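You operate a simulated robot arm through the tools that you are given. There is no shell and no other tool. Be economical: measure what you need, move in short steps, check, and stop when the job is done.

The job below is to be done with a simulated robot arm. You get a single attempt, and the scene is never put back.

## Task
Zero the height gauge with the cylinder that the blue tag names.
Fine: knob to the cylinder's figure, blue key, cylinder back in the grey tray. Set down upright: what you pick out.

Only the result counts: the job must be done as asked and must still hold three seconds after the hand-in. Knocking over, shifting, dropping, spilling or breaking anything else fails it.

## Robot
A 5-joint arm with a two-finger parallel gripper, fixed in place. Base frame: the origin is at the foot of the arm, x ahead of it, y to its left, z up; the work surface is at about z = 0.005. Readings come in m, rad, newtons and seconds.
With the tool pointing down near the work surface it reaches from about 0.26 to 0.6 m from the base axis. Its first joint turns from -1.152 to 1.152 rad. The tool tilts only in the upright plane through the base axis and itself; it spins freely about its own axis. Payload 1.57 kg.
The tool frame sits at the grasp point between the pads (the TCP): z along the fingers, y along the line on which they close. The tips reach 0.03 m beyond it. The gripper opens to 0.08 m. The fingers are 0.017 m wide and 0.012 m thick; the gripper's body (0.04 by 0.082 m) begins 0.08 m behind the TCP.
Orientation is told as [roll, pitch, yaw] about the base's x, y, z axes, in that order, counted from this pose: with the fingers straight down and closing along the base's y, the tool's x points along the base's -x, its y along +y and its z along -z.

## Interface
- The arm moves only by the tool nudge_tool. Its argument "commands" is a list of rows, each a list of 7 numbers: the turn, a rotation vector about the tool's x, y, z in rad, then the shift along the tool's x, y, z in m, then the gripper command, from -1 (shut) to 1 (fully open), values between in proportion. In form: [[rx, ry, rz, x, y, z, hand], ...]. A call has 1 to 20 rows; each row is the pose to reach, as a shift and turn from the pose commanded when the call began, along the tool's axes at that moment. Rows are played at 5 a second. More than 0.05 m and 0.15 rad between two rows, or a gripper value outside its range, and nothing of the call is played. Where a pose cannot be reached the arm comes as near as it can. A force on the tool above 40 N (or 10 N above the force at the start of the call, whichever is more), or a blocked arm, ends the call early, and 0.2 s more pass. The fingers move at their own pace (about 0.153 m/s each) and stop on an object; they squeeze with about 42 N. The grip force told is the motor's: it shows also when the fingers shut on nothing. Time passes only in rows, and 0.2 s behind the last, so rows that repeat a pose let the fingers close. The reply holds the time, the measured pose of the TCP, the force on the tool along the base axes, the opening and the grip force, in the units named above and with some noise, with the torque about the TCP (base axes, N m) and any sound that the robot's microphone picked up.
- Cameras (640 x 400 px; columns grow to the right, rows downward): "scene" is fixed at [0.0317, 0.4224, 0.5183]; the picture's right is [-0.59, -0.81, 0.00], its down [-0.51, 0.38, -0.77] and it looks along [0.62, -0.45, -0.64] (base axes); focal length 254 px, centre (320, 200). "wrist" rides on the gripper at [0.072, -0.007, -0.122] in the tool frame; the picture's right is [0.09, 1.00, 0.00], its down [-0.84, 0.08, -0.54] and it looks along [-0.54, 0.05, 0.84] (tool axes); focal length 238 px, centre (320, 200). There is no depth. A picture from a camera that has moved, and an enlarged one, comes with that camera's place and axes in the base frame and with its lens. The place of the scene camera against the robot may be out by one fixed shift of up to 0.025 m in any direction.
- snapshot(camera): a new picture of that camera. The clock stands still meanwhile.
- enlarge(camera, box): a new picture of the part [left, top, right, bottom] of that camera's present view, enlarged. The clock stands still meanwhile.
- finish_job(): hands the job in; it is judged then, once.

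Work in short steps. Places have to be worked out from the pictures, the camera data and where the tool is seen: move nearer, look again, correct. Check each grasp and each placing, and mend what went wrong. You have 120 turns and 64 pictures in all, those below and enlarged ones among them. Open the gripper and draw the arm clear of the work before you hand the job in, unless the task says otherwise; then end with one line.

The tools are called after "Call:" by a JSON object that holds its "op" and its "data". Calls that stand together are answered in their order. nudge_tool: Moves the arm, as the interface text tells. Its arguments: {"type":"object","properties":{"commands":{"type":"array","items":{"type":"array","items":{"type":"number"}}}},"required":["commands"]} The other tools are called the same way: snapshot (camera) takes a picture; enlarge (camera, box) takes an enlarged picture of a part of a camera's view; finish_job () hands the job in.

At the start:

```text
clock: 0.0
eef_pos: [0.3467, 0.0509, 0.3298]
tcp_rot: [0.0, 0.0, -0.001]
force: [-0.4, 0.4, 0.4]
ft_torque: [-0.01, -0.01, -0.01]
finger_gap: 0.0803
finger_force: 0.1
```

scene: 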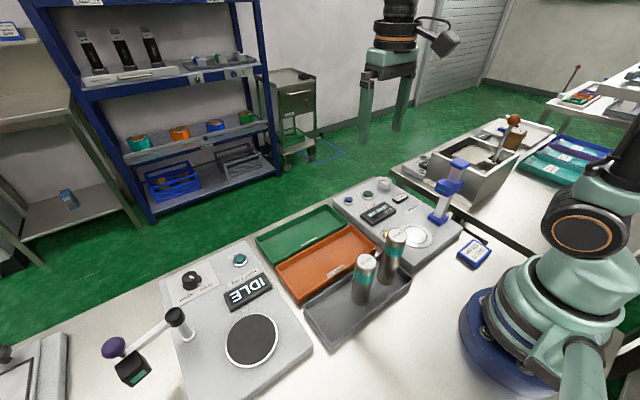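
wrist: 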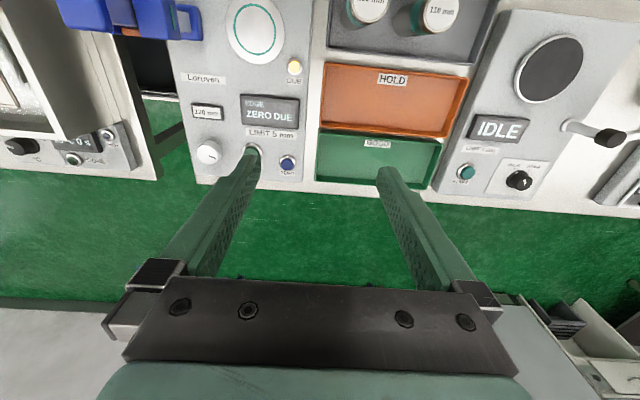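

I'll first look closely at the gauge, cylinders and the blue tag.

Call:
{"op": "enlarge", "data": {"camera": "wrist", "box": [180, 0, 340, 200]}}

Call:
{"op": "enlarge", "data": {"camera": "scene", "box": [320, 160, 500, 310]}}

Call:
{"op": "enlarge", "data": {"camera": "wrist", "box": [310, 0, 480, 190]}}

```text
2.00 times, centred on (260, 100) of wrist
camera zoom: at [0.2749, 0.0446, 0.4512], right [-0.09, 1.0, 0.0], down [0.84, 0.08, 0.54], along [0.54, 0.05, -0.84], focal length 477 px, centre (440, 400)
```

zoom: 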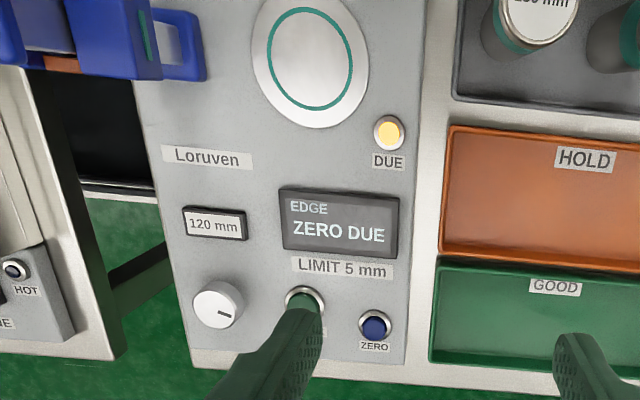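

```text
2.67 times, centred on (410, 235) of scene
camera zoom: at [0.0317, 0.4224, 0.5183], right [-0.59, -0.81, 0.0], down [-0.51, 0.38, -0.77], along [0.62, -0.45, -0.64], focal length 677 px, centre (80, 107)
```

zoom: 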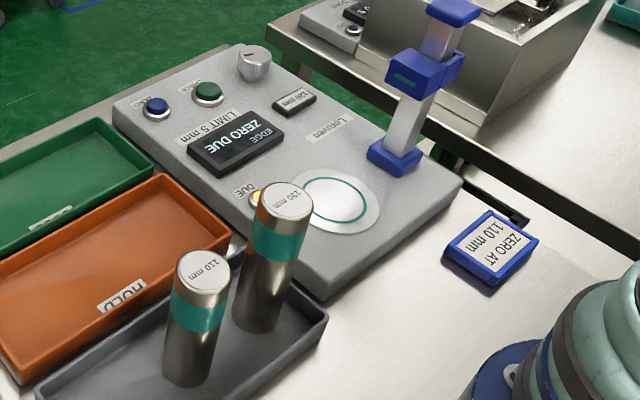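

```text
2.11 times, centred on (395, 95) of wrist
camera zoom: at [0.2749, 0.0446, 0.4512], right [-0.09, 1.0, 0.0], down [0.84, 0.08, 0.54], along [0.54, 0.05, -0.84], focal length 502 px, centre (162, 421)
```

zoom: 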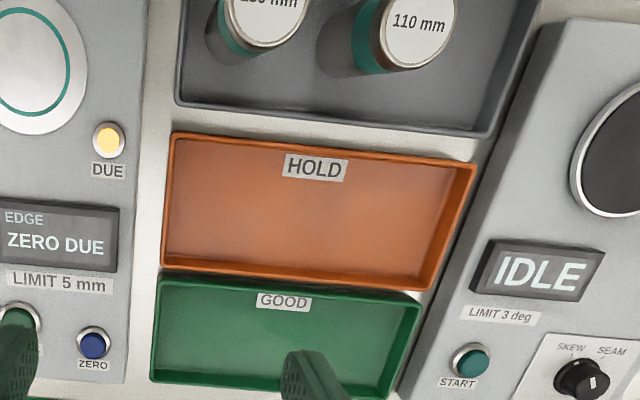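

The tag says ZERO AT 110 mm; the gauge window shows 120 mm, and the 110 cylinder is around (0.23, 0.17). I'll draw the tool back and up a bit to see the tray and plate better.

Call:
{"op": "nudge_tool", "data": {"commands": [[0, 0, 0, 0.03, 0, 0, 1], [0, 0, 0, 0.06, 0, -0.02, 1], [0, 0, 0, 0.08, 0, -0.04, 1], [0, 0, 0, 0.08, 0, -0.04, 1]]}}

Call:
{"op": "snapshot", "data": {"camera": "wrist"}}

```text
clock: 1.0
eef_pos: [0.2662, 0.0499, 0.3696]
tcp_rot: [-0.002, 0.0, -0.001]
force: [-1.3, -0.4, -0.4]
ft_torque: [0.01, -0.01, -0.02]
finger_gap: 0.0799
finger_force: 0.0
```

```text
58 pictures are left
camera wrist: at [0.1943, 0.0444, 0.4917], right [-0.09, 1.0, 0.0], down [0.84, 0.08, 0.54], along [0.54, 0.05, -0.84], focal length 238 px, centre (320, 200)
```

wrist: 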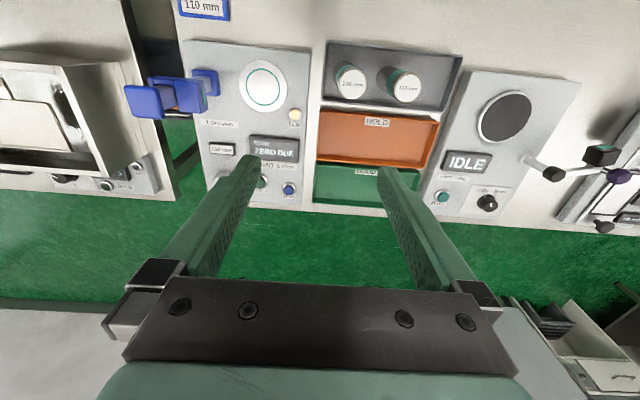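

Call:
{"op": "enlarge", "data": {"camera": "wrist", "box": [310, 30, 470, 130]}}

Call:
{"op": "enlarge", "data": {"camera": "wrist", "box": [120, 0, 340, 200]}}

```text
4.00 times, centred on (390, 80) of wrist
camera zoom: at [0.1943, 0.0444, 0.4917], right [-0.09, 1.0, 0.0], down [0.84, 0.08, 0.54], along [0.54, 0.05, -0.84], focal length 953 px, centre (40, 680)
```

zoom: 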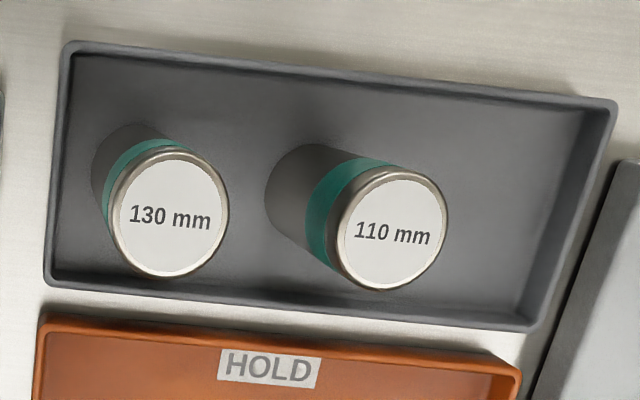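

```text
2.00 times, centred on (230, 100) of wrist
camera zoom: at [0.1943, 0.0444, 0.4917], right [-0.09, 1.0, 0.0], down [0.84, 0.08, 0.54], along [0.54, 0.05, -0.84], focal length 477 px, centre (500, 400)
```

zoom: 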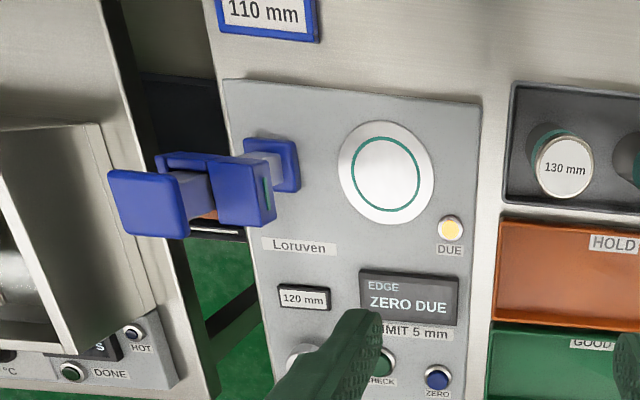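

110 cylinder top works out at about (0.231, 0.173, 0.122), diameter ~38 mm; the plate at about (0.263, -0.053). I'll spin the tool 90° (closing along x, to stay clear of the gauge post) and go above the cylinder at z 0.28.

Call:
{"op": "nudge_tool", "data": {"commands": [[0, 0, 0.1309, 0.003, 0.0103, 0.0075, 1], [0, 0, 0.2618, 0.006, 0.0205, 0.015, 1], [0, 0, 0.3927, 0.009, 0.031, 0.0225, 1], [0, 0, 0.5236, 0.012, 0.041, 0.03, 1], [0, 0, 0.6545, 0.015, 0.051, 0.0375, 1], [0, 0, 0.7854, 0.0175, 0.0615, 0.045, 1], [0, 0, 0.9163, 0.0205, 0.072, 0.0525, 1], [0, 0, 1.0472, 0.0235, 0.082, 0.06, 1], [0, 0, 1.1781, 0.0265, 0.092, 0.0675, 1], [0, 0, 1.309, 0.0295, 0.103, 0.075, 1], [0, 0, 1.4399, 0.0325, 0.113, 0.0825, 1], [0, 0, 1.5708, 0.0352, 0.1234, 0.09, 1], [0, 0, 1.5708, 0.0352, 0.1234, 0.09, 1]]}}

Call:
{"op": "snapshot", "data": {"camera": "wrist"}}

Call:
{"op": "snapshot", "data": {"camera": "scene"}}

```text
clock: 3.8
eef_pos: [0.2307, 0.1753, 0.2794]
tcp_rot: [0.0, 0.001, -1.572]
force: [0.1, -0.3, 0.3]
ft_torque: [0.04, 0.01, 0.0]
finger_gap: 0.0799
finger_force: 0.1
```

```text
55 pictures are left
camera wrist: at [0.2245, 0.2473, 0.4011], right [1.0, 0.09, 0.0], down [0.08, -0.84, 0.54], along [0.05, -0.54, -0.84], focal length 238 px, centre (320, 200)
```

wrist: 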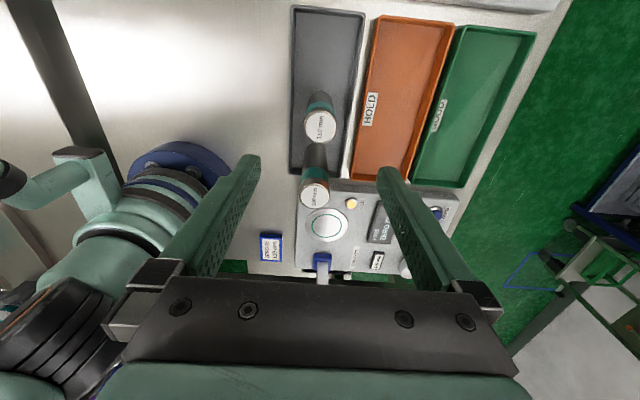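

```text
54 pictures are left
```

scene: 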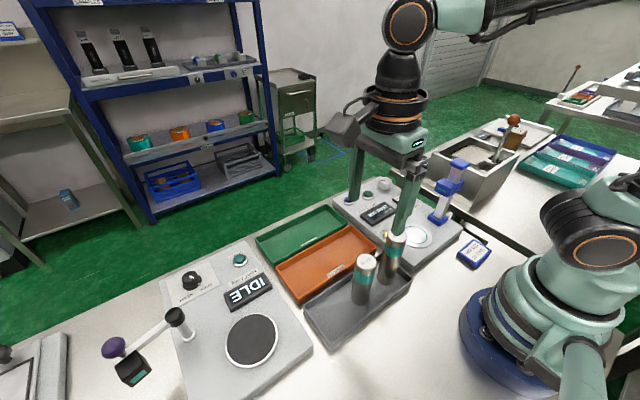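

Call:
{"op": "enlarge", "data": {"camera": "wrist", "box": [270, 0, 430, 260]}}

```text
1.54 times, centred on (350, 130) of wrist
camera zoom: at [0.2245, 0.2473, 0.4011], right [1.0, 0.09, 0.0], down [0.08, -0.84, 0.54], along [0.05, -0.54, -0.84], focal length 367 px, centre (274, 308)
```

zoom: 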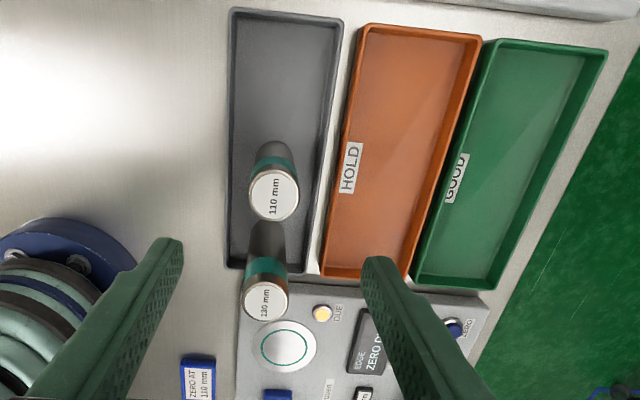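

The cylinder sits between the fingers' closing line at about (0.231, 0.171). Descend to TCP z 0.08 with the gripper open ~65 mm.

Call:
{"op": "nudge_tool", "data": {"commands": [[0, 0, 0, -0.004, 0, 0.03, 0.65], [0, 0, 0, -0.004, 0, 0.06, 0.65], [0, 0, 0, -0.004, 0, 0.09, 0.65], [0, 0, 0, -0.004, 0, 0.12, 0.65], [0, 0, 0, -0.004, 0, 0.12, 0.65]]}}

Call:
{"op": "snapshot", "data": {"camera": "wrist"}}

```text
clock: 5.0
eef_pos: [0.2313, 0.1696, 0.1589]
tcp_rot: [0.0, 0.001, -1.57]
force: [-0.2, 0.0, 0.8]
ft_torque: [-0.03, 0.04, 0.0]
finger_gap: 0.0662
finger_force: 0.0
```

```text
52 pictures are left
camera wrist: at [0.2247, 0.2426, 0.281], right [1.0, 0.09, 0.0], down [0.08, -0.84, 0.54], along [0.05, -0.54, -0.84], focal length 238 px, centre (320, 200)
```

wrist: 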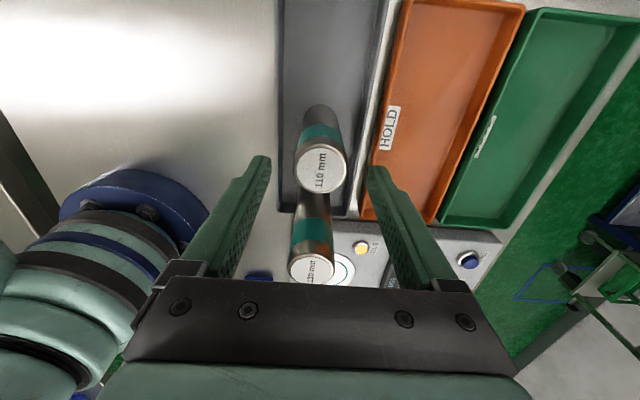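

Closer view puts the cylinder at about (0.233, 0.166). Shift slightly and descend to z 0.08.

Call:
{"op": "nudge_tool", "data": {"commands": [[0, 0, 0, -0.003, 0.0015, 0.02, 0.65], [0, 0, 0, -0.003, 0.0015, 0.04, 0.65], [0, 0, 0, -0.003, 0.0015, 0.06, 0.65], [0, 0, 0, -0.003, 0.0015, 0.079, 0.65], [0, 0, 0, -0.003, 0.0015, 0.079, 0.65]]}}

Call:
{"op": "snapshot", "data": {"camera": "wrist"}}

Call:
{"op": "enlarge", "data": {"camera": "scene", "box": [300, 180, 460, 340]}}

```text
clock: 6.2
eef_pos: [0.2324, 0.1676, 0.0806]
tcp_rot: [0.0, 0.0, -1.572]
force: [0.4, -0.3, 0.0]
ft_torque: [-0.01, 0.01, 0.02]
finger_gap: 0.0662
finger_force: 0.1
```

```text
51 pictures are left
camera wrist: at [0.2263, 0.2397, 0.2019], right [1.0, 0.09, 0.0], down [0.08, -0.84, 0.54], along [0.05, -0.54, -0.84], focal length 238 px, centre (320, 200)
```

wrist: 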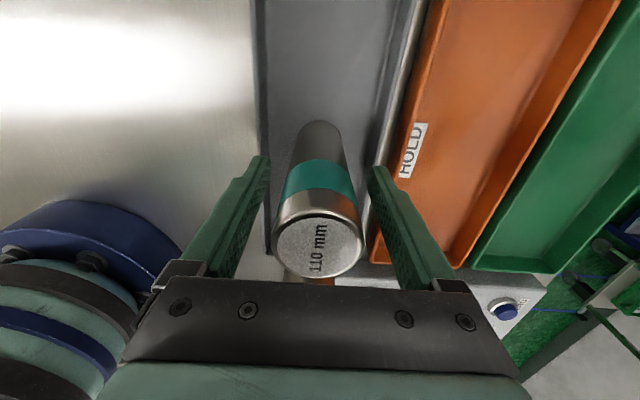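

```text
2.50 times, centred on (380, 260) of scene
camera zoom: at [0.0317, 0.4224, 0.5183], right [-0.59, -0.81, 0.0], down [-0.51, 0.38, -0.77], along [0.62, -0.45, -0.64], focal length 634 px, centre (170, 50)
```

zoom: 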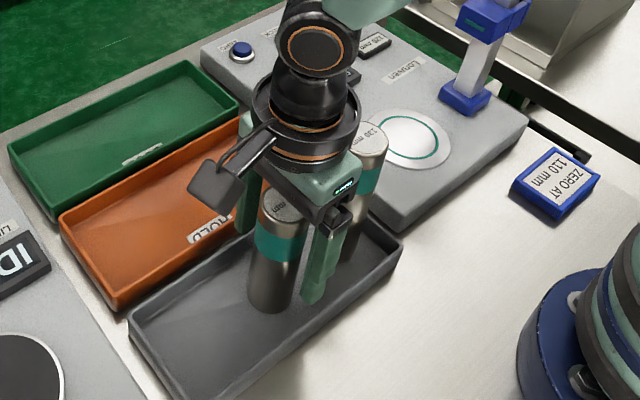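

Cylinder axis reads about y 0.163, so I shift 4 mm toward -y and close.

Call:
{"op": "nudge_tool", "data": {"commands": [[0, 0, 0, -0.004, 0.0005, 0, 0.65], [0, 0, 0, -0.004, 0.0005, 0, 0.2], [0, 0, 0, -0.004, 0.0005, 0, -0.2], [0, 0, 0, -0.004, 0.0005, 0, -1], [0, 0, 0, -0.004, 0.0005, 0, -1], [0, 0, 0, -0.004, 0.0005, 0, -1]]}}

Call:
{"op": "nudge_tool", "data": {"commands": [[0, 0, 0, 0, 0, -0.02, -1], [0, 0, 0, 0, 0, -0.04, -1], [0, 0, 0, 0, 0, -0.04, -1]]}}

Call:
{"op": "snapshot", "data": {"camera": "wrist"}}

Call:
{"op": "snapshot", "data": {"camera": "scene"}}

```text
clock: 7.6
eef_pos: [0.2333, 0.163, 0.0798]
tcp_rot: [0.0, 0.0, -1.571]
force: [0.3, -1.2, 0.1]
ft_torque: [-0.13, -0.11, 0.02]
finger_gap: 0.0388
finger_force: 41.7
```

```text
clock: 8.4
eef_pos: [0.2344, 0.1628, 0.1205]
tcp_rot: [0.001, 0.001, -1.569]
force: [0.2, 0.3, -5.2]
ft_torque: [0.02, -0.01, -0.01]
finger_gap: 0.0385
finger_force: 41.7
```

```text
49 pictures are left
camera wrist: at [0.2267, 0.2349, 0.2421], right [1.0, 0.09, 0.0], down [0.08, -0.84, 0.54], along [0.05, -0.54, -0.84], focal length 238 px, centre (320, 200)
```

wrist: 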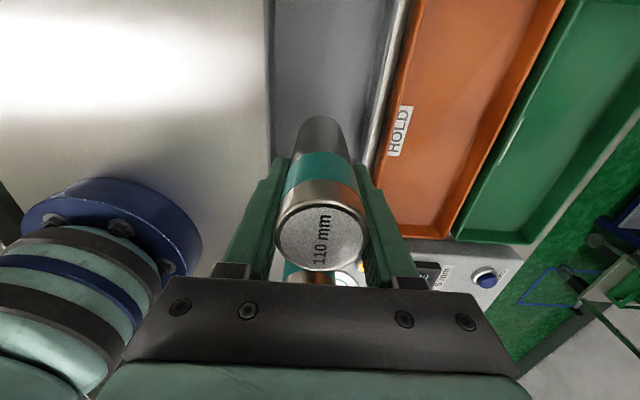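

```text
48 pictures are left
```

scene: 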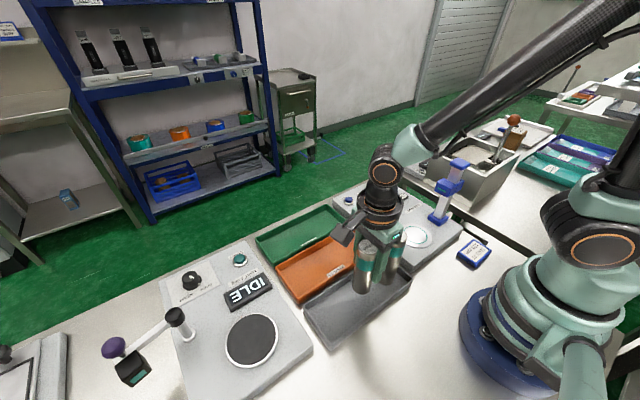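

Held firmly (gap 38.5 mm, bottom ≈69 mm below the TCP). Lift to z 0.25 to clear the 130 cylinder, then travel above the plate.

Call:
{"op": "nudge_tool", "data": {"commands": [[0, 0, 0, 0, 0, -0.035, -1], [0, 0, 0, 0, 0, -0.07, -1], [0, 0, 0, 0, 0, -0.1, -1], [0, 0, 0, 0, 0, -0.13, -1], [0, 0, 0, -0.03, 0.005, -0.135, -1], [0, 0, 0, -0.06, 0.01, -0.135, -1], [0, 0, 0, -0.09, 0.015, -0.135, -1], [0, 0, 0, -0.12, 0.02, -0.135, -1], [0, 0, 0, -0.15, 0.025, -0.135, -1], [0, 0, 0, -0.18, 0.028, -0.135, -1], [0, 0, 0, -0.216, 0.029, -0.135, -1], [0, 0, 0, -0.216, 0.029, -0.135, -1]]}}

Call:
{"op": "snapshot", "data": {"camera": "wrist"}}

Call:
{"op": "enlarge", "data": {"camera": "scene", "box": [320, 130, 520, 290]}}

```text
clock: 11.0
eef_pos: [0.2623, -0.0521, 0.2554]
tcp_rot: [0.001, 0.001, -1.571]
force: [-0.1, -0.2, -4.5]
ft_torque: [-0.02, 0.01, -0.01]
finger_gap: 0.0387
finger_force: 41.9
```

```text
47 pictures are left
camera wrist: at [0.2557, 0.0195, 0.3774], right [1.0, 0.09, 0.0], down [0.08, -0.84, 0.54], along [0.05, -0.54, -0.84], focal length 238 px, centre (320, 200)
```

wrist: 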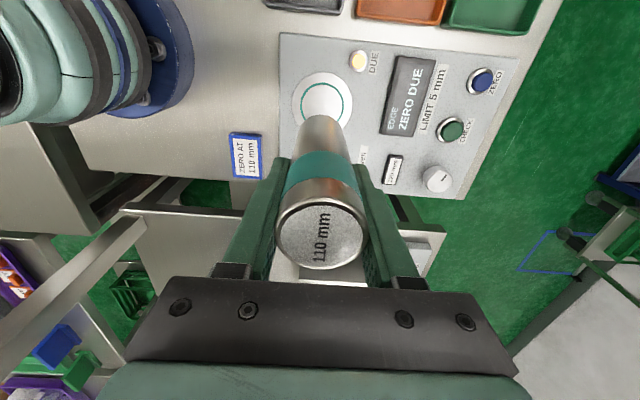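

```text
2.50 times, centred on (420, 210) of scene
camera zoom: at [0.0317, 0.4224, 0.5183], right [-0.59, -0.81, 0.0], down [-0.51, 0.38, -0.77], along [0.62, -0.45, -0.64], focal length 634 px, centre (70, 175)
```

zoom: 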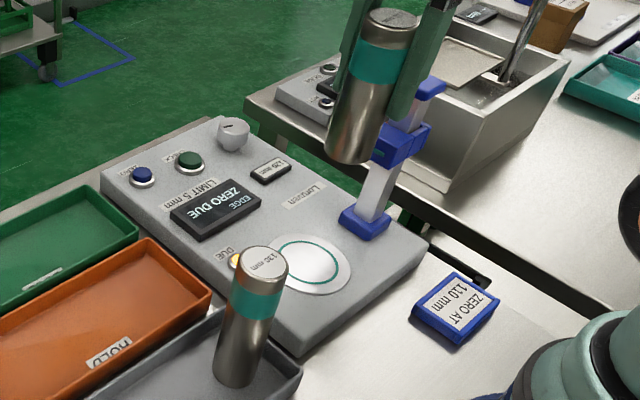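

The held cylinder's axis is ~6 mm to +y of the TCP, and combining views the plate is at about (0.264, -0.050). I lower to TCP z 0.135 over it and check.

Call:
{"op": "nudge_tool", "data": {"commands": [[0, 0, 0, -0.004, 0.0015, 0.03, -1], [0, 0, 0, -0.004, 0.0015, 0.06, -1], [0, 0, 0, -0.004, 0.0015, 0.09, -1], [0, 0, 0, -0.004, 0.0015, 0.12, -1], [0, 0, 0, -0.004, 0.0015, 0.12, -1]]}}

Call:
{"op": "enlarge", "data": {"camera": "wrist", "box": [220, 60, 440, 290]}}

Call:
{"op": "enlarge", "data": {"camera": "scene", "box": [350, 150, 500, 270]}}

```text
clock: 12.2
eef_pos: [0.265, -0.0563, 0.1347]
tcp_rot: [0.001, -0.001, -1.568]
force: [-0.9, 0.5, -3.9]
ft_torque: [-0.05, 0.01, -0.01]
finger_gap: 0.0388
finger_force: 42.2
```

```text
1.74 times, centred on (330, 175) of wrist
camera zoom: at [0.2577, 0.0154, 0.2561], right [1.0, 0.09, 0.0], down [0.08, -0.84, 0.54], along [0.05, -0.54, -0.84], focal length 414 px, centre (303, 244)
```

zoom: 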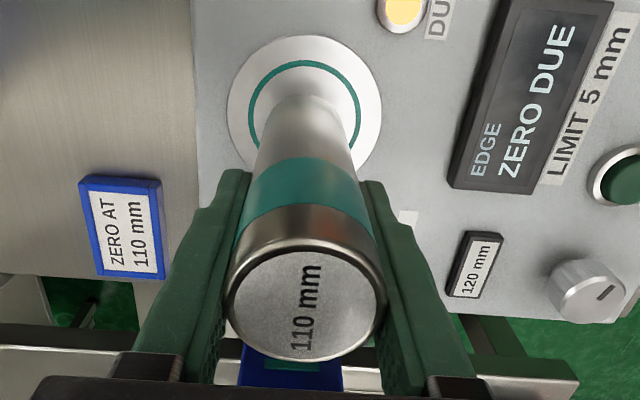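

```text
3.33 times, centred on (425, 210) of scene
camera zoom: at [0.0317, 0.4224, 0.5183], right [-0.59, -0.81, 0.0], down [-0.51, 0.38, -0.77], along [0.62, -0.45, -0.64], focal length 846 px, centre (-30, 167)
```

zoom: 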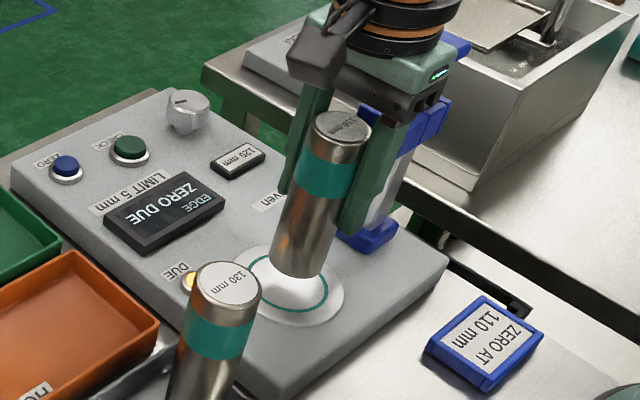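

The cylinder is close above the plate; ring centre reads y ≈ -0.047. Lower 15 mm with a 2 mm correction and compare again.

Call:
{"op": "nudge_tool", "data": {"commands": [[0, 0, 0, 0.002, -0.001, 0.005, -1], [0, 0, 0, 0.002, -0.001, 0.01, -1], [0, 0, 0, 0.002, -0.001, 0.015, -1], [0, 0, 0, 0.002, -0.001, 0.015, -1]]}}

Call:
{"op": "enlarge", "data": {"camera": "wrist", "box": [220, 60, 440, 290]}}

Call:
{"op": "enlarge", "data": {"camera": "scene", "box": [370, 180, 470, 260]}}

```text
clock: 13.2
eef_pos: [0.2634, -0.0552, 0.1207]
tcp_rot: [0.001, -0.002, -1.571]
force: [0.3, -0.8, -3.1]
ft_torque: [-0.03, -0.03, 0.0]
finger_gap: 0.0384
finger_force: 42.0
```

```text
1.74 times, centred on (330, 175) of wrist
camera zoom: at [0.2566, 0.0174, 0.242], right [1.0, 0.09, 0.0], down [0.08, -0.84, 0.54], along [0.05, -0.54, -0.84], focal length 414 px, centre (303, 244)
```

zoom: 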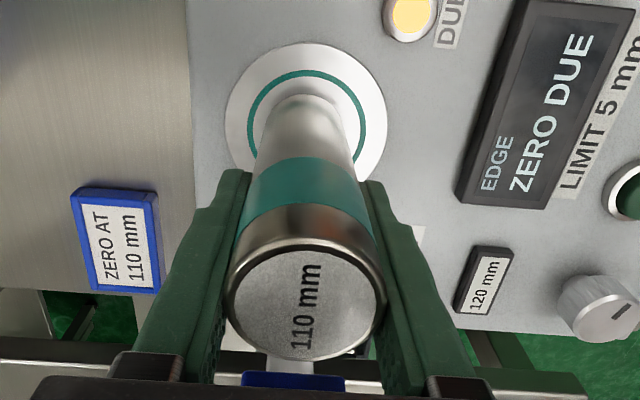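

```text
5.00 times, centred on (420, 220) of scene
camera zoom: at [0.0317, 0.4224, 0.5183], right [-0.59, -0.81, 0.0], down [-0.51, 0.38, -0.77], along [0.62, -0.45, -0.64], focal length 1268 px, centre (-180, 100)
```

zoom: 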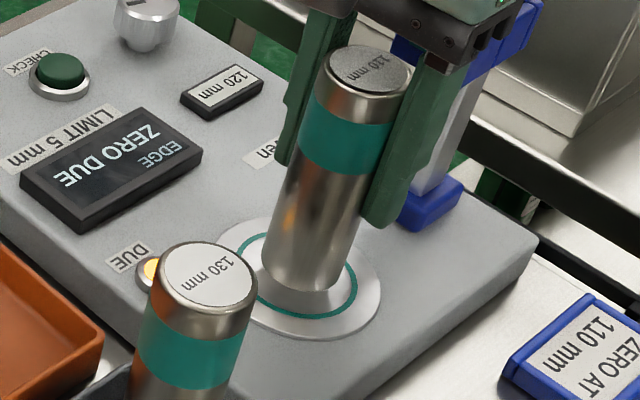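

Cylinder now looks centred over the ring, about 10–15 mm up. Lower in small steps watching force.

Call:
{"op": "nudge_tool", "data": {"commands": [[0, 0, 0, 0, 0, 0.003, -1], [0, 0, 0, 0, 0, 0.006, -1], [0, 0, 0, 0, 0, 0.008, -1], [0, 0, 0, 0, 0, 0.008, -1]]}}

Call:
{"op": "enlarge", "data": {"camera": "scene", "box": [370, 180, 470, 260]}}

```text
clock: 14.2
eef_pos: [0.2621, -0.0561, 0.1118]
tcp_rot: [-0.001, 0.0, -1.571]
force: [-0.2, -0.2, -4.5]
ft_torque: [-0.04, 0.01, -0.01]
finger_gap: 0.0385
finger_force: 41.4
```

```text
5.00 times, centred on (420, 220) of scene
camera zoom: at [0.0317, 0.4224, 0.5183], right [-0.59, -0.81, 0.0], down [-0.51, 0.38, -0.77], along [0.62, -0.45, -0.64], focal length 1268 px, centre (-180, 100)
```

zoom: 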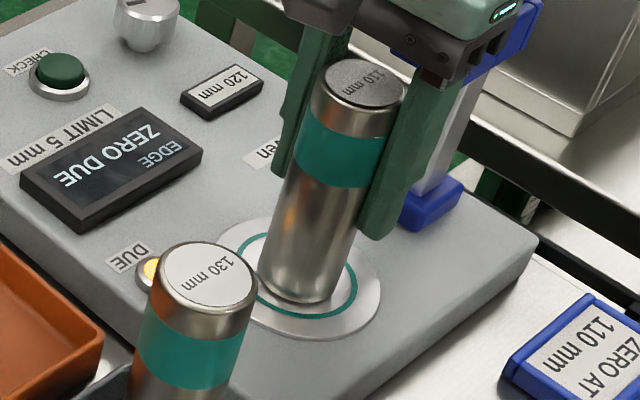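

Call:
{"op": "nudge_tool", "data": {"commands": [[0, 0, 0, 0, 0, 0.0015, -1], [0, 0, 0, 0, 0, 0.003, -1], [0, 0, 0, 0, 0, 0.003, -1]]}}

```text
clock: 15.0
eef_pos: [0.2635, -0.0543, 0.1098]
tcp_rot: [0.001, 0.001, -1.572]
force: [-11.0, -2.5, 35.5]
ft_torque: [0.24, 0.78, 0.11]
finger_gap: 0.0386
finger_force: 42.1
```

Contact with the plate (35 N). Ease up ~2 mm, then release gently.

Call:
{"op": "nudge_tool", "data": {"commands": [[0, 0, 0, 0, 0, -0.001, -1], [0, 0, 0, 0, 0, -0.002, -1], [0, 0, 0, 0, 0, -0.002, -1]]}}

```text
clock: 15.8
eef_pos: [0.2625, -0.054, 0.1122]
tcp_rot: [0.0, -0.001, -1.571]
force: [-0.4, 0.2, -3.9]
ft_torque: [-0.03, -0.02, 0.01]
finger_gap: 0.0386
finger_force: 42.2
```

Call:
{"op": "nudge_tool", "data": {"commands": [[0, 0, 0, 0, 0, 0.0008, -1], [0, 0, 0, 0, 0, 0.0008, -1]]}}

Call:
{"op": "nudge_tool", "data": {"commands": [[0, 0, 0, 0, 0, 0, 0.1], [0, 0, 0, 0, 0, 0, 0.5], [0, 0, 0, 0, 0, 0, 0.5]]}}

Call:
{"op": "enlarge", "data": {"camera": "wrist", "box": [220, 60, 440, 290]}}

Call:
{"op": "enlarge", "data": {"camera": "scene", "box": [370, 180, 470, 260]}}

```text
clock: 16.4
eef_pos: [0.2638, -0.0552, 0.1097]
tcp_rot: [-0.001, -0.002, -1.569]
force: [-0.1, 0.5, -3.0]
ft_torque: [-0.05, 0.02, 0.02]
finger_gap: 0.0388
finger_force: 42.0
```

```text
clock: 17.2
eef_pos: [0.2632, -0.0552, 0.1104]
tcp_rot: [0.0, 0.0, -1.569]
force: [-0.2, 0.4, 0.0]
ft_torque: [-0.01, 0.0, -0.03]
finger_gap: 0.0602
finger_force: 0.1
```

```text
1.74 times, centred on (330, 175) of wrist
camera zoom: at [0.2564, 0.0174, 0.2325], right [1.0, 0.09, 0.0], down [0.08, -0.84, 0.54], along [0.05, -0.54, -0.84], focal length 414 px, centre (303, 244)
```

zoom: 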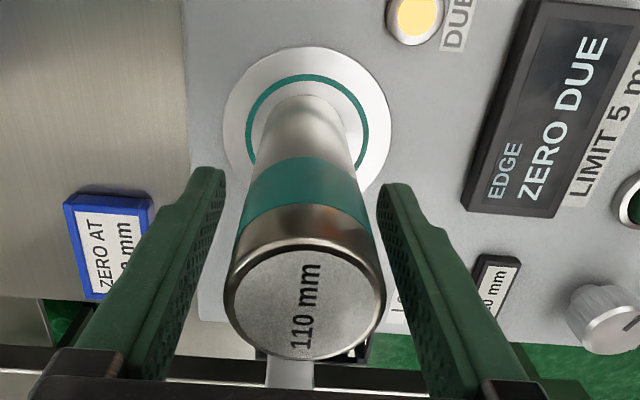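

```text
5.00 times, centred on (420, 220) of scene
camera zoom: at [0.0317, 0.4224, 0.5183], right [-0.59, -0.81, 0.0], down [-0.51, 0.38, -0.77], along [0.62, -0.45, -0.64], focal length 1268 px, centre (-180, 100)
```

zoom: 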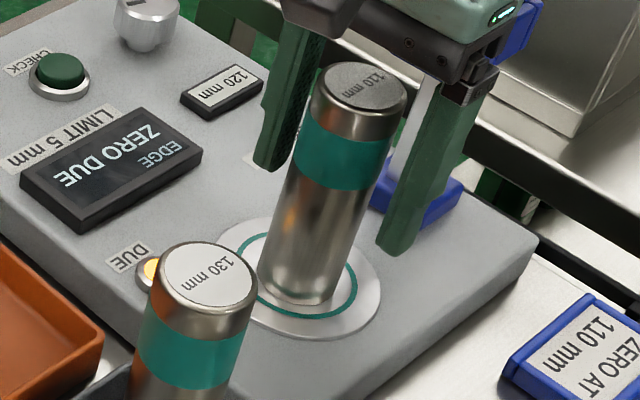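

The 110 cylinder stands upright inside the ring. Now rise and go above the knob (about (0.447, -0.132)).

Call:
{"op": "nudge_tool", "data": {"commands": [[0, 0, 0, 0, 0, -0.03, 0.5], [0, 0, 0, 0, 0, -0.06, 0.5], [0, 0, 0, 0, 0, -0.09, 0.5], [0, 0, 0, 0, 0, -0.12, 0.5], [0, 0, 0, -0.015, 0.036, -0.12, 0.5], [0, 0, 0, -0.03, 0.072, -0.12, 0.5], [0, 0, 0, -0.045, 0.108, -0.12, 0.5], [0, 0, 0, -0.06, 0.144, -0.12, 0.5], [0, 0, 0, -0.077, 0.184, -0.1, 0.5], [0, 0, 0, -0.077, 0.184, -0.07, 0.5], [0, 0, 0, -0.077, 0.184, -0.07, 0.5]]}}

Call:
{"op": "snapshot", "data": {"camera": "wrist"}}

Call:
{"op": "enlarge", "data": {"camera": "scene", "box": [320, 150, 500, 270]}}

```text
clock: 19.6
eef_pos: [0.4483, -0.1326, 0.1798]
tcp_rot: [-0.001, 0.0, -1.569]
force: [-0.1, 0.3, -0.3]
ft_torque: [0.03, 0.02, -0.02]
finger_gap: 0.0602
finger_force: 0.1
```

```text
38 pictures are left
camera wrist: at [0.4415, -0.0598, 0.3018], right [1.0, 0.09, 0.0], down [0.08, -0.84, 0.54], along [0.05, -0.54, -0.84], focal length 238 px, centre (320, 200)
```

wrist: 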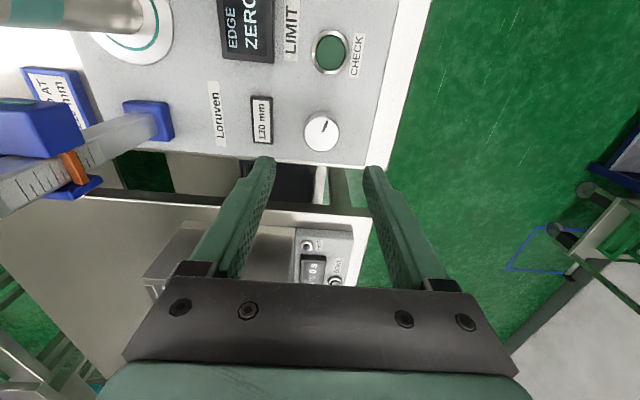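

```text
3.33 times, centred on (410, 210) of scene
camera zoom: at [0.0317, 0.4224, 0.5183], right [-0.59, -0.81, 0.0], down [-0.51, 0.38, -0.77], along [0.62, -0.45, -0.64], focal length 846 px, centre (20, 167)
```

zoom: 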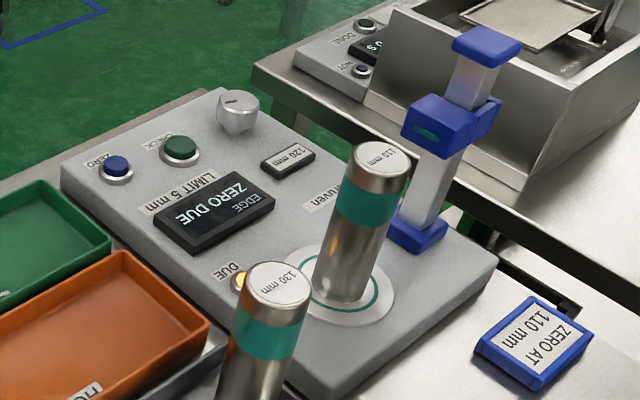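

Knob top is at about (0.450, -0.131, 0.053). Shift onto it and descend to just above it.

Call:
{"op": "nudge_tool", "data": {"commands": [[0, 0, 0, 0.002, 0.002, 0.03, 0.5], [0, 0, 0, 0.002, 0.002, 0.06, 0.5], [0, 0, 0, 0.002, 0.002, 0.085, 0.5], [0, 0, 0, 0.002, 0.002, 0.085, 0.5]]}}

Call:
{"op": "snapshot", "data": {"camera": "wrist"}}

Call:
{"op": "enlarge", "data": {"camera": "scene", "box": [340, 150, 440, 230]}}

```text
clock: 20.6
eef_pos: [0.4503, -0.1291, 0.0959]
tcp_rot: [0.001, 0.001, -1.572]
force: [-0.3, -1.1, -0.3]
ft_torque: [0.0, 0.02, -0.02]
finger_gap: 0.0602
finger_force: 0.1
```

```text
36 pictures are left
camera wrist: at [0.4425, -0.0573, 0.2173], right [1.0, 0.09, 0.0], down [0.08, -0.84, 0.54], along [0.05, -0.54, -0.84], focal length 238 px, centre (320, 200)
```

wrist: 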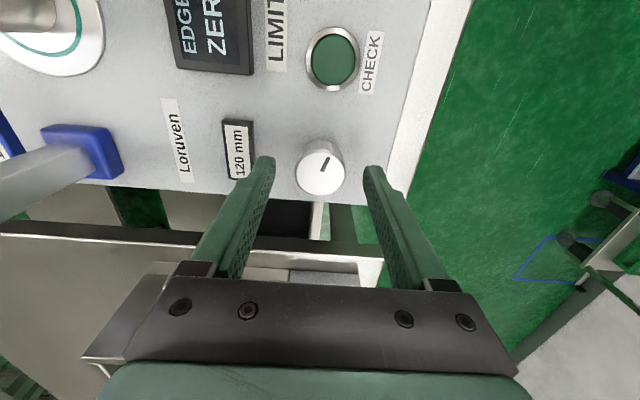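

```text
5.00 times, centred on (390, 190) of scene
camera zoom: at [0.0317, 0.4224, 0.5183], right [-0.59, -0.81, 0.0], down [-0.51, 0.38, -0.77], along [0.62, -0.45, -0.64], focal length 1268 px, centre (-30, 250)
```

zoom: 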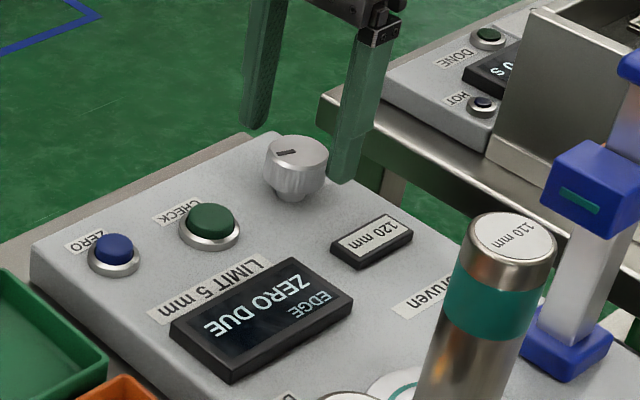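

The knob top sits at fingertip height (~0.065), centred within 2 mm, diameter ~34 mm. Lower 20 mm and grip it.

Call:
{"op": "nudge_tool", "data": {"commands": [[0, 0, 0, -0.002, 0, 0.01, 0.5], [0, 0, 0, -0.002, 0, 0.02, 0.5], [0, 0, 0, -0.002, 0, 0.02, 0.5]]}}

Call:
{"op": "enlarge", "data": {"camera": "scene", "box": [340, 150, 440, 230]}}

Call:
{"op": "snapshot", "data": {"camera": "wrist"}}

```text
clock: 21.4
eef_pos: [0.4499, -0.1332, 0.0757]
tcp_rot: [0.002, -0.002, -1.572]
force: [0.2, 0.3, -0.1]
ft_torque: [0.01, -0.01, -0.03]
finger_gap: 0.0598
finger_force: 0.1
```

```text
5.00 times, centred on (390, 190) of scene
camera zoom: at [0.0317, 0.4224, 0.5183], right [-0.59, -0.81, 0.0], down [-0.51, 0.38, -0.77], along [0.62, -0.45, -0.64], focal length 1268 px, centre (-30, 250)
```

zoom: 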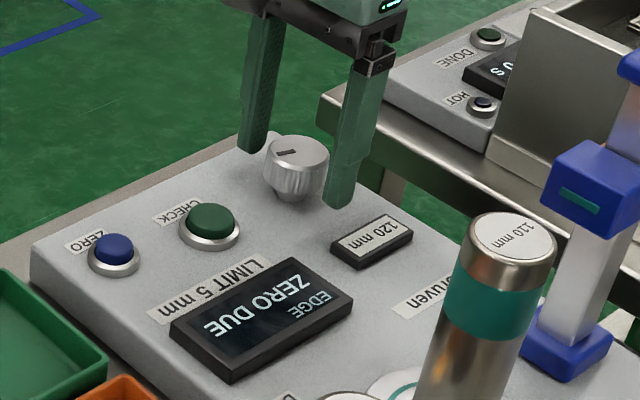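

```text
33 pictures are left
camera wrist: at [0.4426, -0.0598, 0.1973], right [1.0, 0.09, 0.0], down [0.08, -0.84, 0.54], along [0.05, -0.54, -0.84], focal length 238 px, centre (320, 200)
```

wrist: 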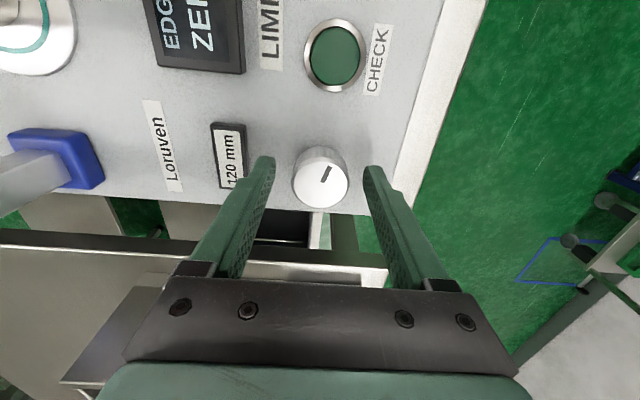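

Fingertips straddle the knob. Close on it.

Call:
{"op": "nudge_tool", "data": {"commands": [[0, 0, 0, 0, 0, 0, 0.2], [0, 0, 0, 0, 0, 0, 0], [0, 0, 0, 0, 0, 0, -1], [0, 0, 0, 0, 0, 0, -1]]}}

```text
clock: 22.4
eef_pos: [0.45, -0.1324, 0.0752]
tcp_rot: [0.001, 0.001, -1.571]
force: [8.4, -0.7, -6.2]
ft_torque: [-0.05, 0.22, 0.08]
finger_gap: 0.0374
finger_force: 43.5
```

Gripped (37 mm). Turn the knob 0.3 rad counter-clockwise from above and read the window.

Call:
{"op": "nudge_tool", "data": {"commands": [[0, 0, -0.1, 0, 0, 0, -1], [0, 0, -0.2, 0, 0, 0, -1], [0, 0, -0.3, 0, 0, 0, -1], [0, 0, -0.3, 0, 0, 0, -1]]}}

Call:
{"op": "enlarge", "data": {"camera": "scene", "box": [340, 150, 440, 230]}}

```text
clock: 23.4
eef_pos: [0.4499, -0.1326, 0.0758]
tcp_rot: [0.001, 0.0, -1.271]
force: [8.2, -4.9, -7.4]
ft_torque: [-0.25, 0.27, 0.03]
finger_gap: 0.0373
finger_force: 43.1
```

```text
5.00 times, centred on (390, 190) of scene
camera zoom: at [0.0318, 0.4224, 0.5183], right [-0.59, -0.81, 0.0], down [-0.51, 0.38, -0.77], along [0.62, -0.45, -0.64], focal length 1268 px, centre (-30, 250)
```

zoom: 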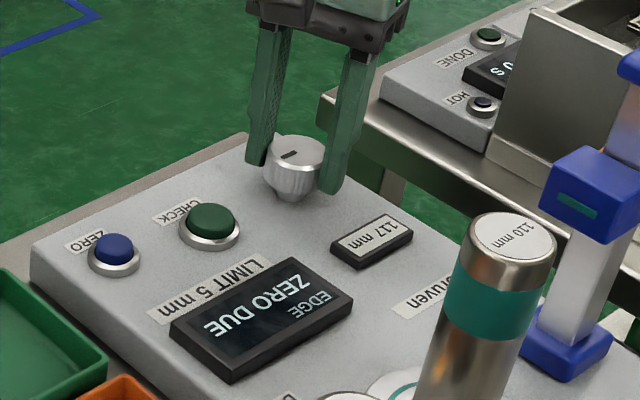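

Window reads 117: about 1 mm per 0.1 rad. Turn a further 0.7 rad the same way.

Call:
{"op": "nudge_tool", "data": {"commands": [[0, 0, -0.1, 0, 0, 0, -1], [0, 0, -0.2, 0, 0, 0, -1], [0, 0, -0.3, 0, 0, 0, -1], [0, 0, -0.4, 0, 0, 0, -1], [0, 0, -0.5, 0, 0, 0, -1], [0, 0, -0.6, 0, 0, 0, -1], [0, 0, -0.7, 0, 0, 0, -1], [0, 0, -0.7, 0, 0, 0, -1]]}}

Call:
{"op": "enlarge", "data": {"camera": "scene", "box": [360, 170, 440, 230]}}

```text
clock: 25.0
eef_pos: [0.4466, -0.1327, 0.0755]
tcp_rot: [-0.002, 0.005, -0.619]
force: [-2.7, 0.4, 1.7]
ft_torque: [0.24, -0.37, -0.04]
finger_gap: 0.0374
finger_force: 43.7
stopped in row 7: the force on the tool passed its limit at 41 N (the readings are from after the stop); the commanded pose is now the measured one
```

```text
6.67 times, centred on (400, 200) of scene
camera zoom: at [0.0317, 0.4225, 0.5183], right [-0.59, -0.81, 0.0], down [-0.51, 0.38, -0.77], along [0.62, -0.45, -0.64], focal length 1691 px, centre (-213, 200)
```

zoom: 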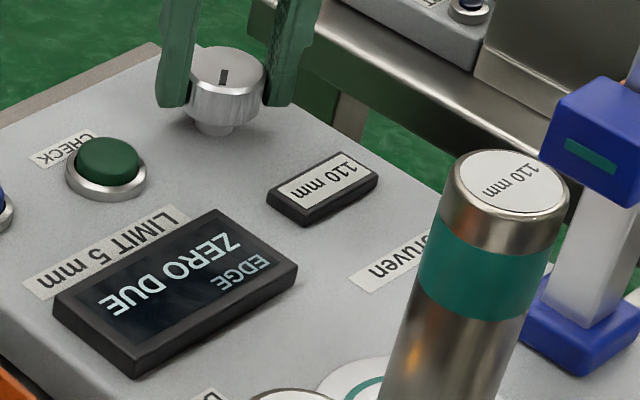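

Window reads 110; the total turn was 0.95 rad, so I add 0.045 rad to sit nearer the middle of the figure.

Call:
{"op": "nudge_tool", "data": {"commands": [[0, 0, -0.02, 0, 0, 0, -1], [0, 0, -0.045, 0, 0, 0, -1], [0, 0, -0.045, 0, 0, 0, -1]]}}

Call:
{"op": "enlarge", "data": {"camera": "scene", "box": [360, 170, 440, 230]}}

```text
clock: 25.8
eef_pos: [0.447, -0.1328, 0.0758]
tcp_rot: [-0.002, 0.003, -0.576]
force: [-3.6, -6.7, 4.1]
ft_torque: [0.26, 0.05, 0.0]
finger_gap: 0.0374
finger_force: 43.8
```

```text
6.67 times, centred on (400, 200) of scene
camera zoom: at [0.0317, 0.4224, 0.5183], right [-0.59, -0.81, 0.0], down [-0.51, 0.38, -0.77], along [0.62, -0.45, -0.64], focal length 1691 px, centre (-213, 200)
```

zoom: 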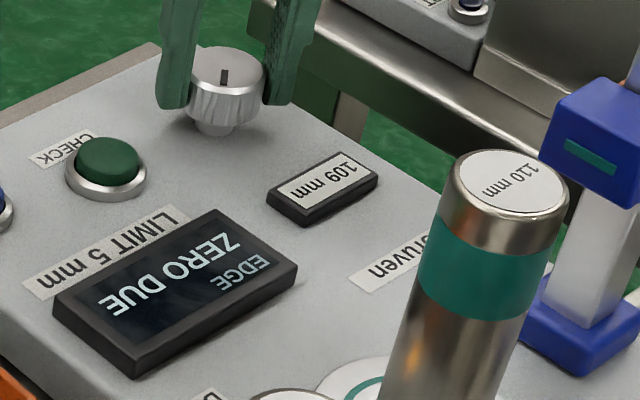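

It tipped to 109, so the boundary is right there; go back about 0.068 rad to the middle of 110.

Call:
{"op": "nudge_tool", "data": {"commands": [[0, 0, 0.034, 0, 0, 0, -1], [0, 0, 0.068, 0, 0, 0, -1], [0, 0, 0.068, 0, 0, 0, -1]]}}

Call:
{"op": "enlarge", "data": {"camera": "scene", "box": [360, 170, 440, 230]}}

```text
clock: 26.6
eef_pos: [0.4476, -0.1335, 0.0741]
tcp_rot: [-0.002, 0.003, -0.642]
force: [-4.0, -6.1, 9.4]
ft_torque: [0.31, 0.14, -0.03]
finger_gap: 0.0372
finger_force: 43.3
```

```text
6.67 times, centred on (400, 200) of scene
camera zoom: at [0.0317, 0.4225, 0.5183], right [-0.59, -0.81, 0.0], down [-0.51, 0.38, -0.77], along [0.62, -0.45, -0.64], focal length 1691 px, centre (-213, 200)
```

zoom: 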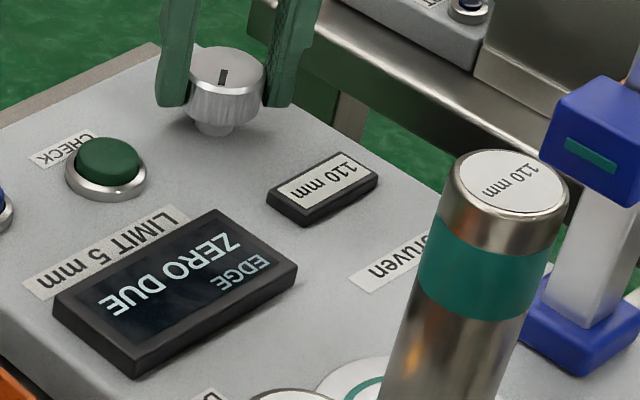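

Reads 110 with the pose in mid-band. Release, rise, and verify the figure stays.

Call:
{"op": "nudge_tool", "data": {"commands": [[0, 0, 0, 0, 0, 0, 0.2], [0, 0, 0, 0, 0, 0, 0.5], [0, 0, 0, 0, 0, 0, 0.5], [0, 0, 0, 0, 0, -0.02, 0.5], [0, 0, 0, 0, 0, -0.05, 0.5], [0, 0, 0, 0, 0, -0.08, 0.5], [0, 0, 0, 0, 0, -0.08, 0.5]]}}

Call:
{"op": "enlarge", "data": {"camera": "scene", "box": [320, 150, 450, 250]}}

Call:
{"op": "snapshot", "data": {"camera": "wrist"}}

```text
clock: 28.2
eef_pos: [0.4472, -0.1343, 0.1562]
tcp_rot: [-0.001, 0.002, -0.643]
force: [0.1, -0.4, -1.3]
ft_torque: [-0.03, 0.0, 0.03]
finger_gap: 0.0599
finger_force: 0.1
```

```text
4.00 times, centred on (385, 200) of scene
camera zoom: at [0.0317, 0.4224, 0.5183], right [-0.59, -0.81, 0.0], down [-0.51, 0.38, -0.77], along [0.62, -0.45, -0.64], focal length 1015 px, centre (60, 200)
```

zoom: 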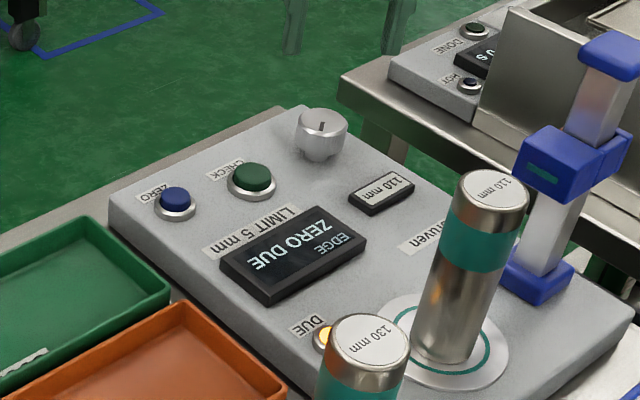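

```text
27 pictures are left
camera wrist: at [0.3857, -0.096, 0.2782], right [0.52, 0.85, 0.0], down [0.72, -0.44, 0.54], along [0.46, -0.28, -0.84], focal length 238 px, centre (320, 200)
```

wrist: 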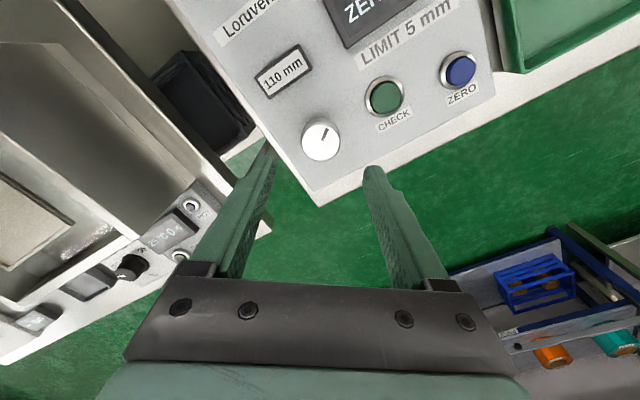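

Knob stays at 110. Next the ZERO key at about (0.460, 0.000): close the fingers and move above it.

Call:
{"op": "nudge_tool", "data": {"commands": [[0, 0, 0, 0.017, 0.029, 0, -1], [0, 0, 0, 0.035, 0.058, 0, -1], [0, 0, 0, 0.0525, 0.087, 0, -1], [0, 0, 0, 0.0699, 0.115, 0, -1], [0, 0, 0, 0.0699, 0.115, 0.036, -1], [0, 0, 0, 0.0699, 0.115, 0.036, -1]]}}

Call:
{"op": "snapshot", "data": {"camera": "wrist"}}

Call:
{"op": "enlarge", "data": {"camera": "scene", "box": [320, 150, 420, 230]}}

```text
clock: 29.6
eef_pos: [0.46, -0.0001, 0.1185]
tcp_rot: [-0.001, 0.003, -0.644]
force: [-0.2, 0.0, -0.2]
ft_torque: [0.01, 0.01, -0.03]
finger_gap: 0.0
finger_force: 21.4
```

```text
26 pictures are left
camera wrist: at [0.3995, 0.038, 0.2414], right [0.52, 0.85, 0.0], down [0.72, -0.44, 0.54], along [0.46, -0.28, -0.84], focal length 238 px, centre (320, 200)
```

wrist: 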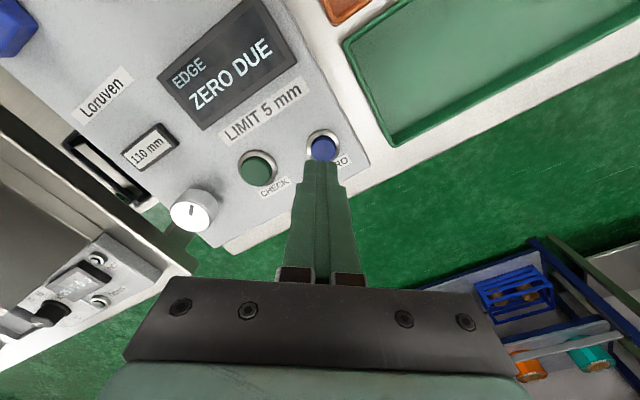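

```text
5.00 times, centred on (370, 190) of scene
camera zoom: at [0.0317, 0.4224, 0.5183], right [-0.59, -0.81, 0.0], down [-0.51, 0.38, -0.77], along [0.62, -0.45, -0.64], focal length 1268 px, centre (70, 250)
```

zoom: 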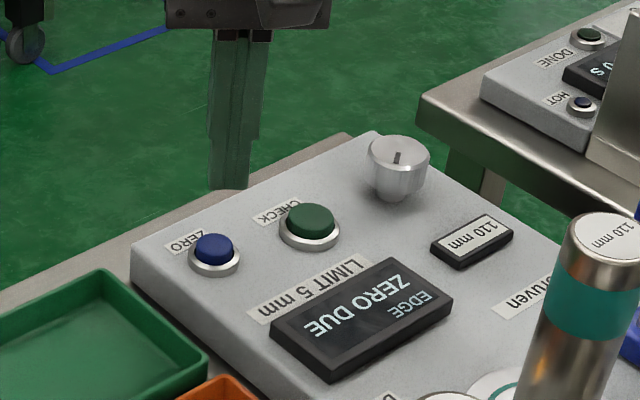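

Button centre reads (0.462, 0.004). Correct and come down to ~10 mm above it.

Call:
{"op": "nudge_tool", "data": {"commands": [[0, 0, 0, 0.0008, 0.0044, 0.015, -1], [0, 0, 0, 0.0008, 0.0044, 0.031, -1], [0, 0, 0, 0.0008, 0.0044, 0.031, -1]]}}

Call:
{"op": "enlarge", "data": {"camera": "scene", "box": [320, 150, 420, 230]}}

Call:
{"op": "enlarge", "data": {"camera": "wrist", "box": [240, 100, 400, 220]}}

```text
clock: 30.4
eef_pos: [0.4622, 0.0047, 0.0886]
tcp_rot: [-0.002, 0.005, -0.643]
force: [-0.8, -0.3, -0.3]
ft_torque: [0.01, 0.04, 0.0]
finger_gap: 0.0004
finger_force: 21.2
```

```text
5.00 times, centred on (370, 190) of scene
camera zoom: at [0.0317, 0.4224, 0.5183], right [-0.59, -0.81, 0.0], down [-0.51, 0.38, -0.77], along [0.62, -0.45, -0.64], focal length 1268 px, centre (70, 250)
```

zoom: 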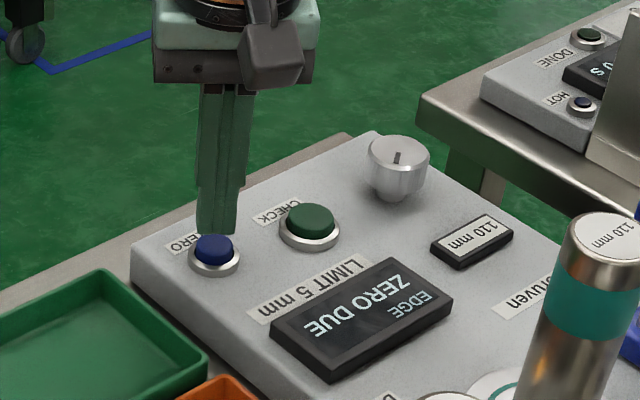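

```text
3.33 times, centred on (320, 160) of wrist
camera zoom: at [0.4009, 0.0428, 0.2108], right [0.52, 0.85, 0.0], down [0.72, -0.44, 0.54], along [0.46, -0.28, -0.84], focal length 794 px, centre (320, 333)
```

zoom: 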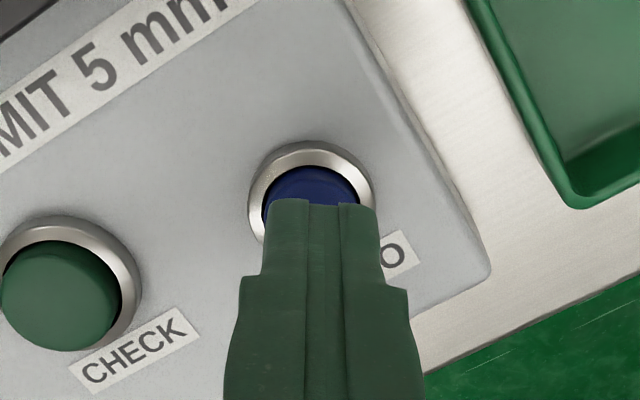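

Nicely lined up. Press down gently in small steps.

Call:
{"op": "nudge_tool", "data": {"commands": [[0, 0, 0, 0, -0.001, 0.004, -1], [0, 0, 0, 0, -0.001, 0.008, -1], [0, 0, 0, 0, -0.001, 0.011, -1], [0, 0, 0, 0, -0.001, 0.013, -1], [0, 0, 0, 0, -0.001, 0.013, -1]]}}

```text
clock: 31.6
eef_pos: [0.4618, 0.004, 0.0755]
tcp_rot: [-0.001, 0.002, -0.642]
force: [0.4, -0.7, -0.9]
ft_torque: [0.01, 0.01, 0.03]
finger_gap: 0.0
finger_force: 21.6
```

Call:
{"op": "nudge_tool", "data": {"commands": [[0, 0, 0, 0, 0, 0.0015, -1], [0, 0, 0, 0, 0, 0.003, -1], [0, 0, 0, 0, 0, 0.0045, -1], [0, 0, 0, 0, 0, 0.0045, -1]]}}

Call:
{"op": "enlarge", "data": {"camera": "scene", "box": [320, 150, 420, 230]}}

```text
clock: 32.6
eef_pos: [0.4622, 0.0034, 0.0714]
tcp_rot: [-0.003, 0.002, -0.643]
force: [0.1, 1.1, 0.5]
ft_torque: [0.03, -0.02, 0.0]
finger_gap: 0.0
finger_force: 21.0
heard: click
```

```text
5.00 times, centred on (370, 190) of scene
camera zoom: at [0.0317, 0.4224, 0.5183], right [-0.59, -0.81, 0.0], down [-0.51, 0.38, -0.77], along [0.62, -0.45, -0.64], focal length 1268 px, centre (70, 250)
```

zoom: 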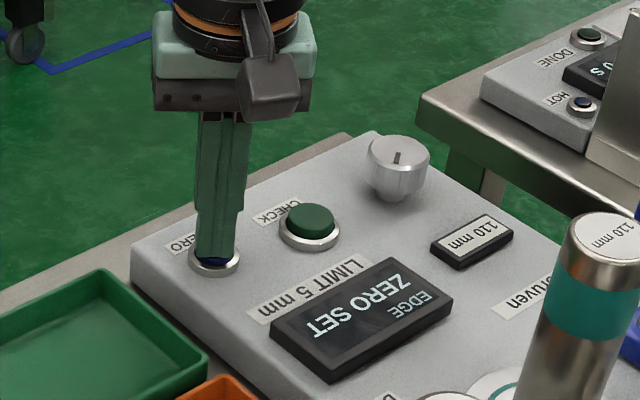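

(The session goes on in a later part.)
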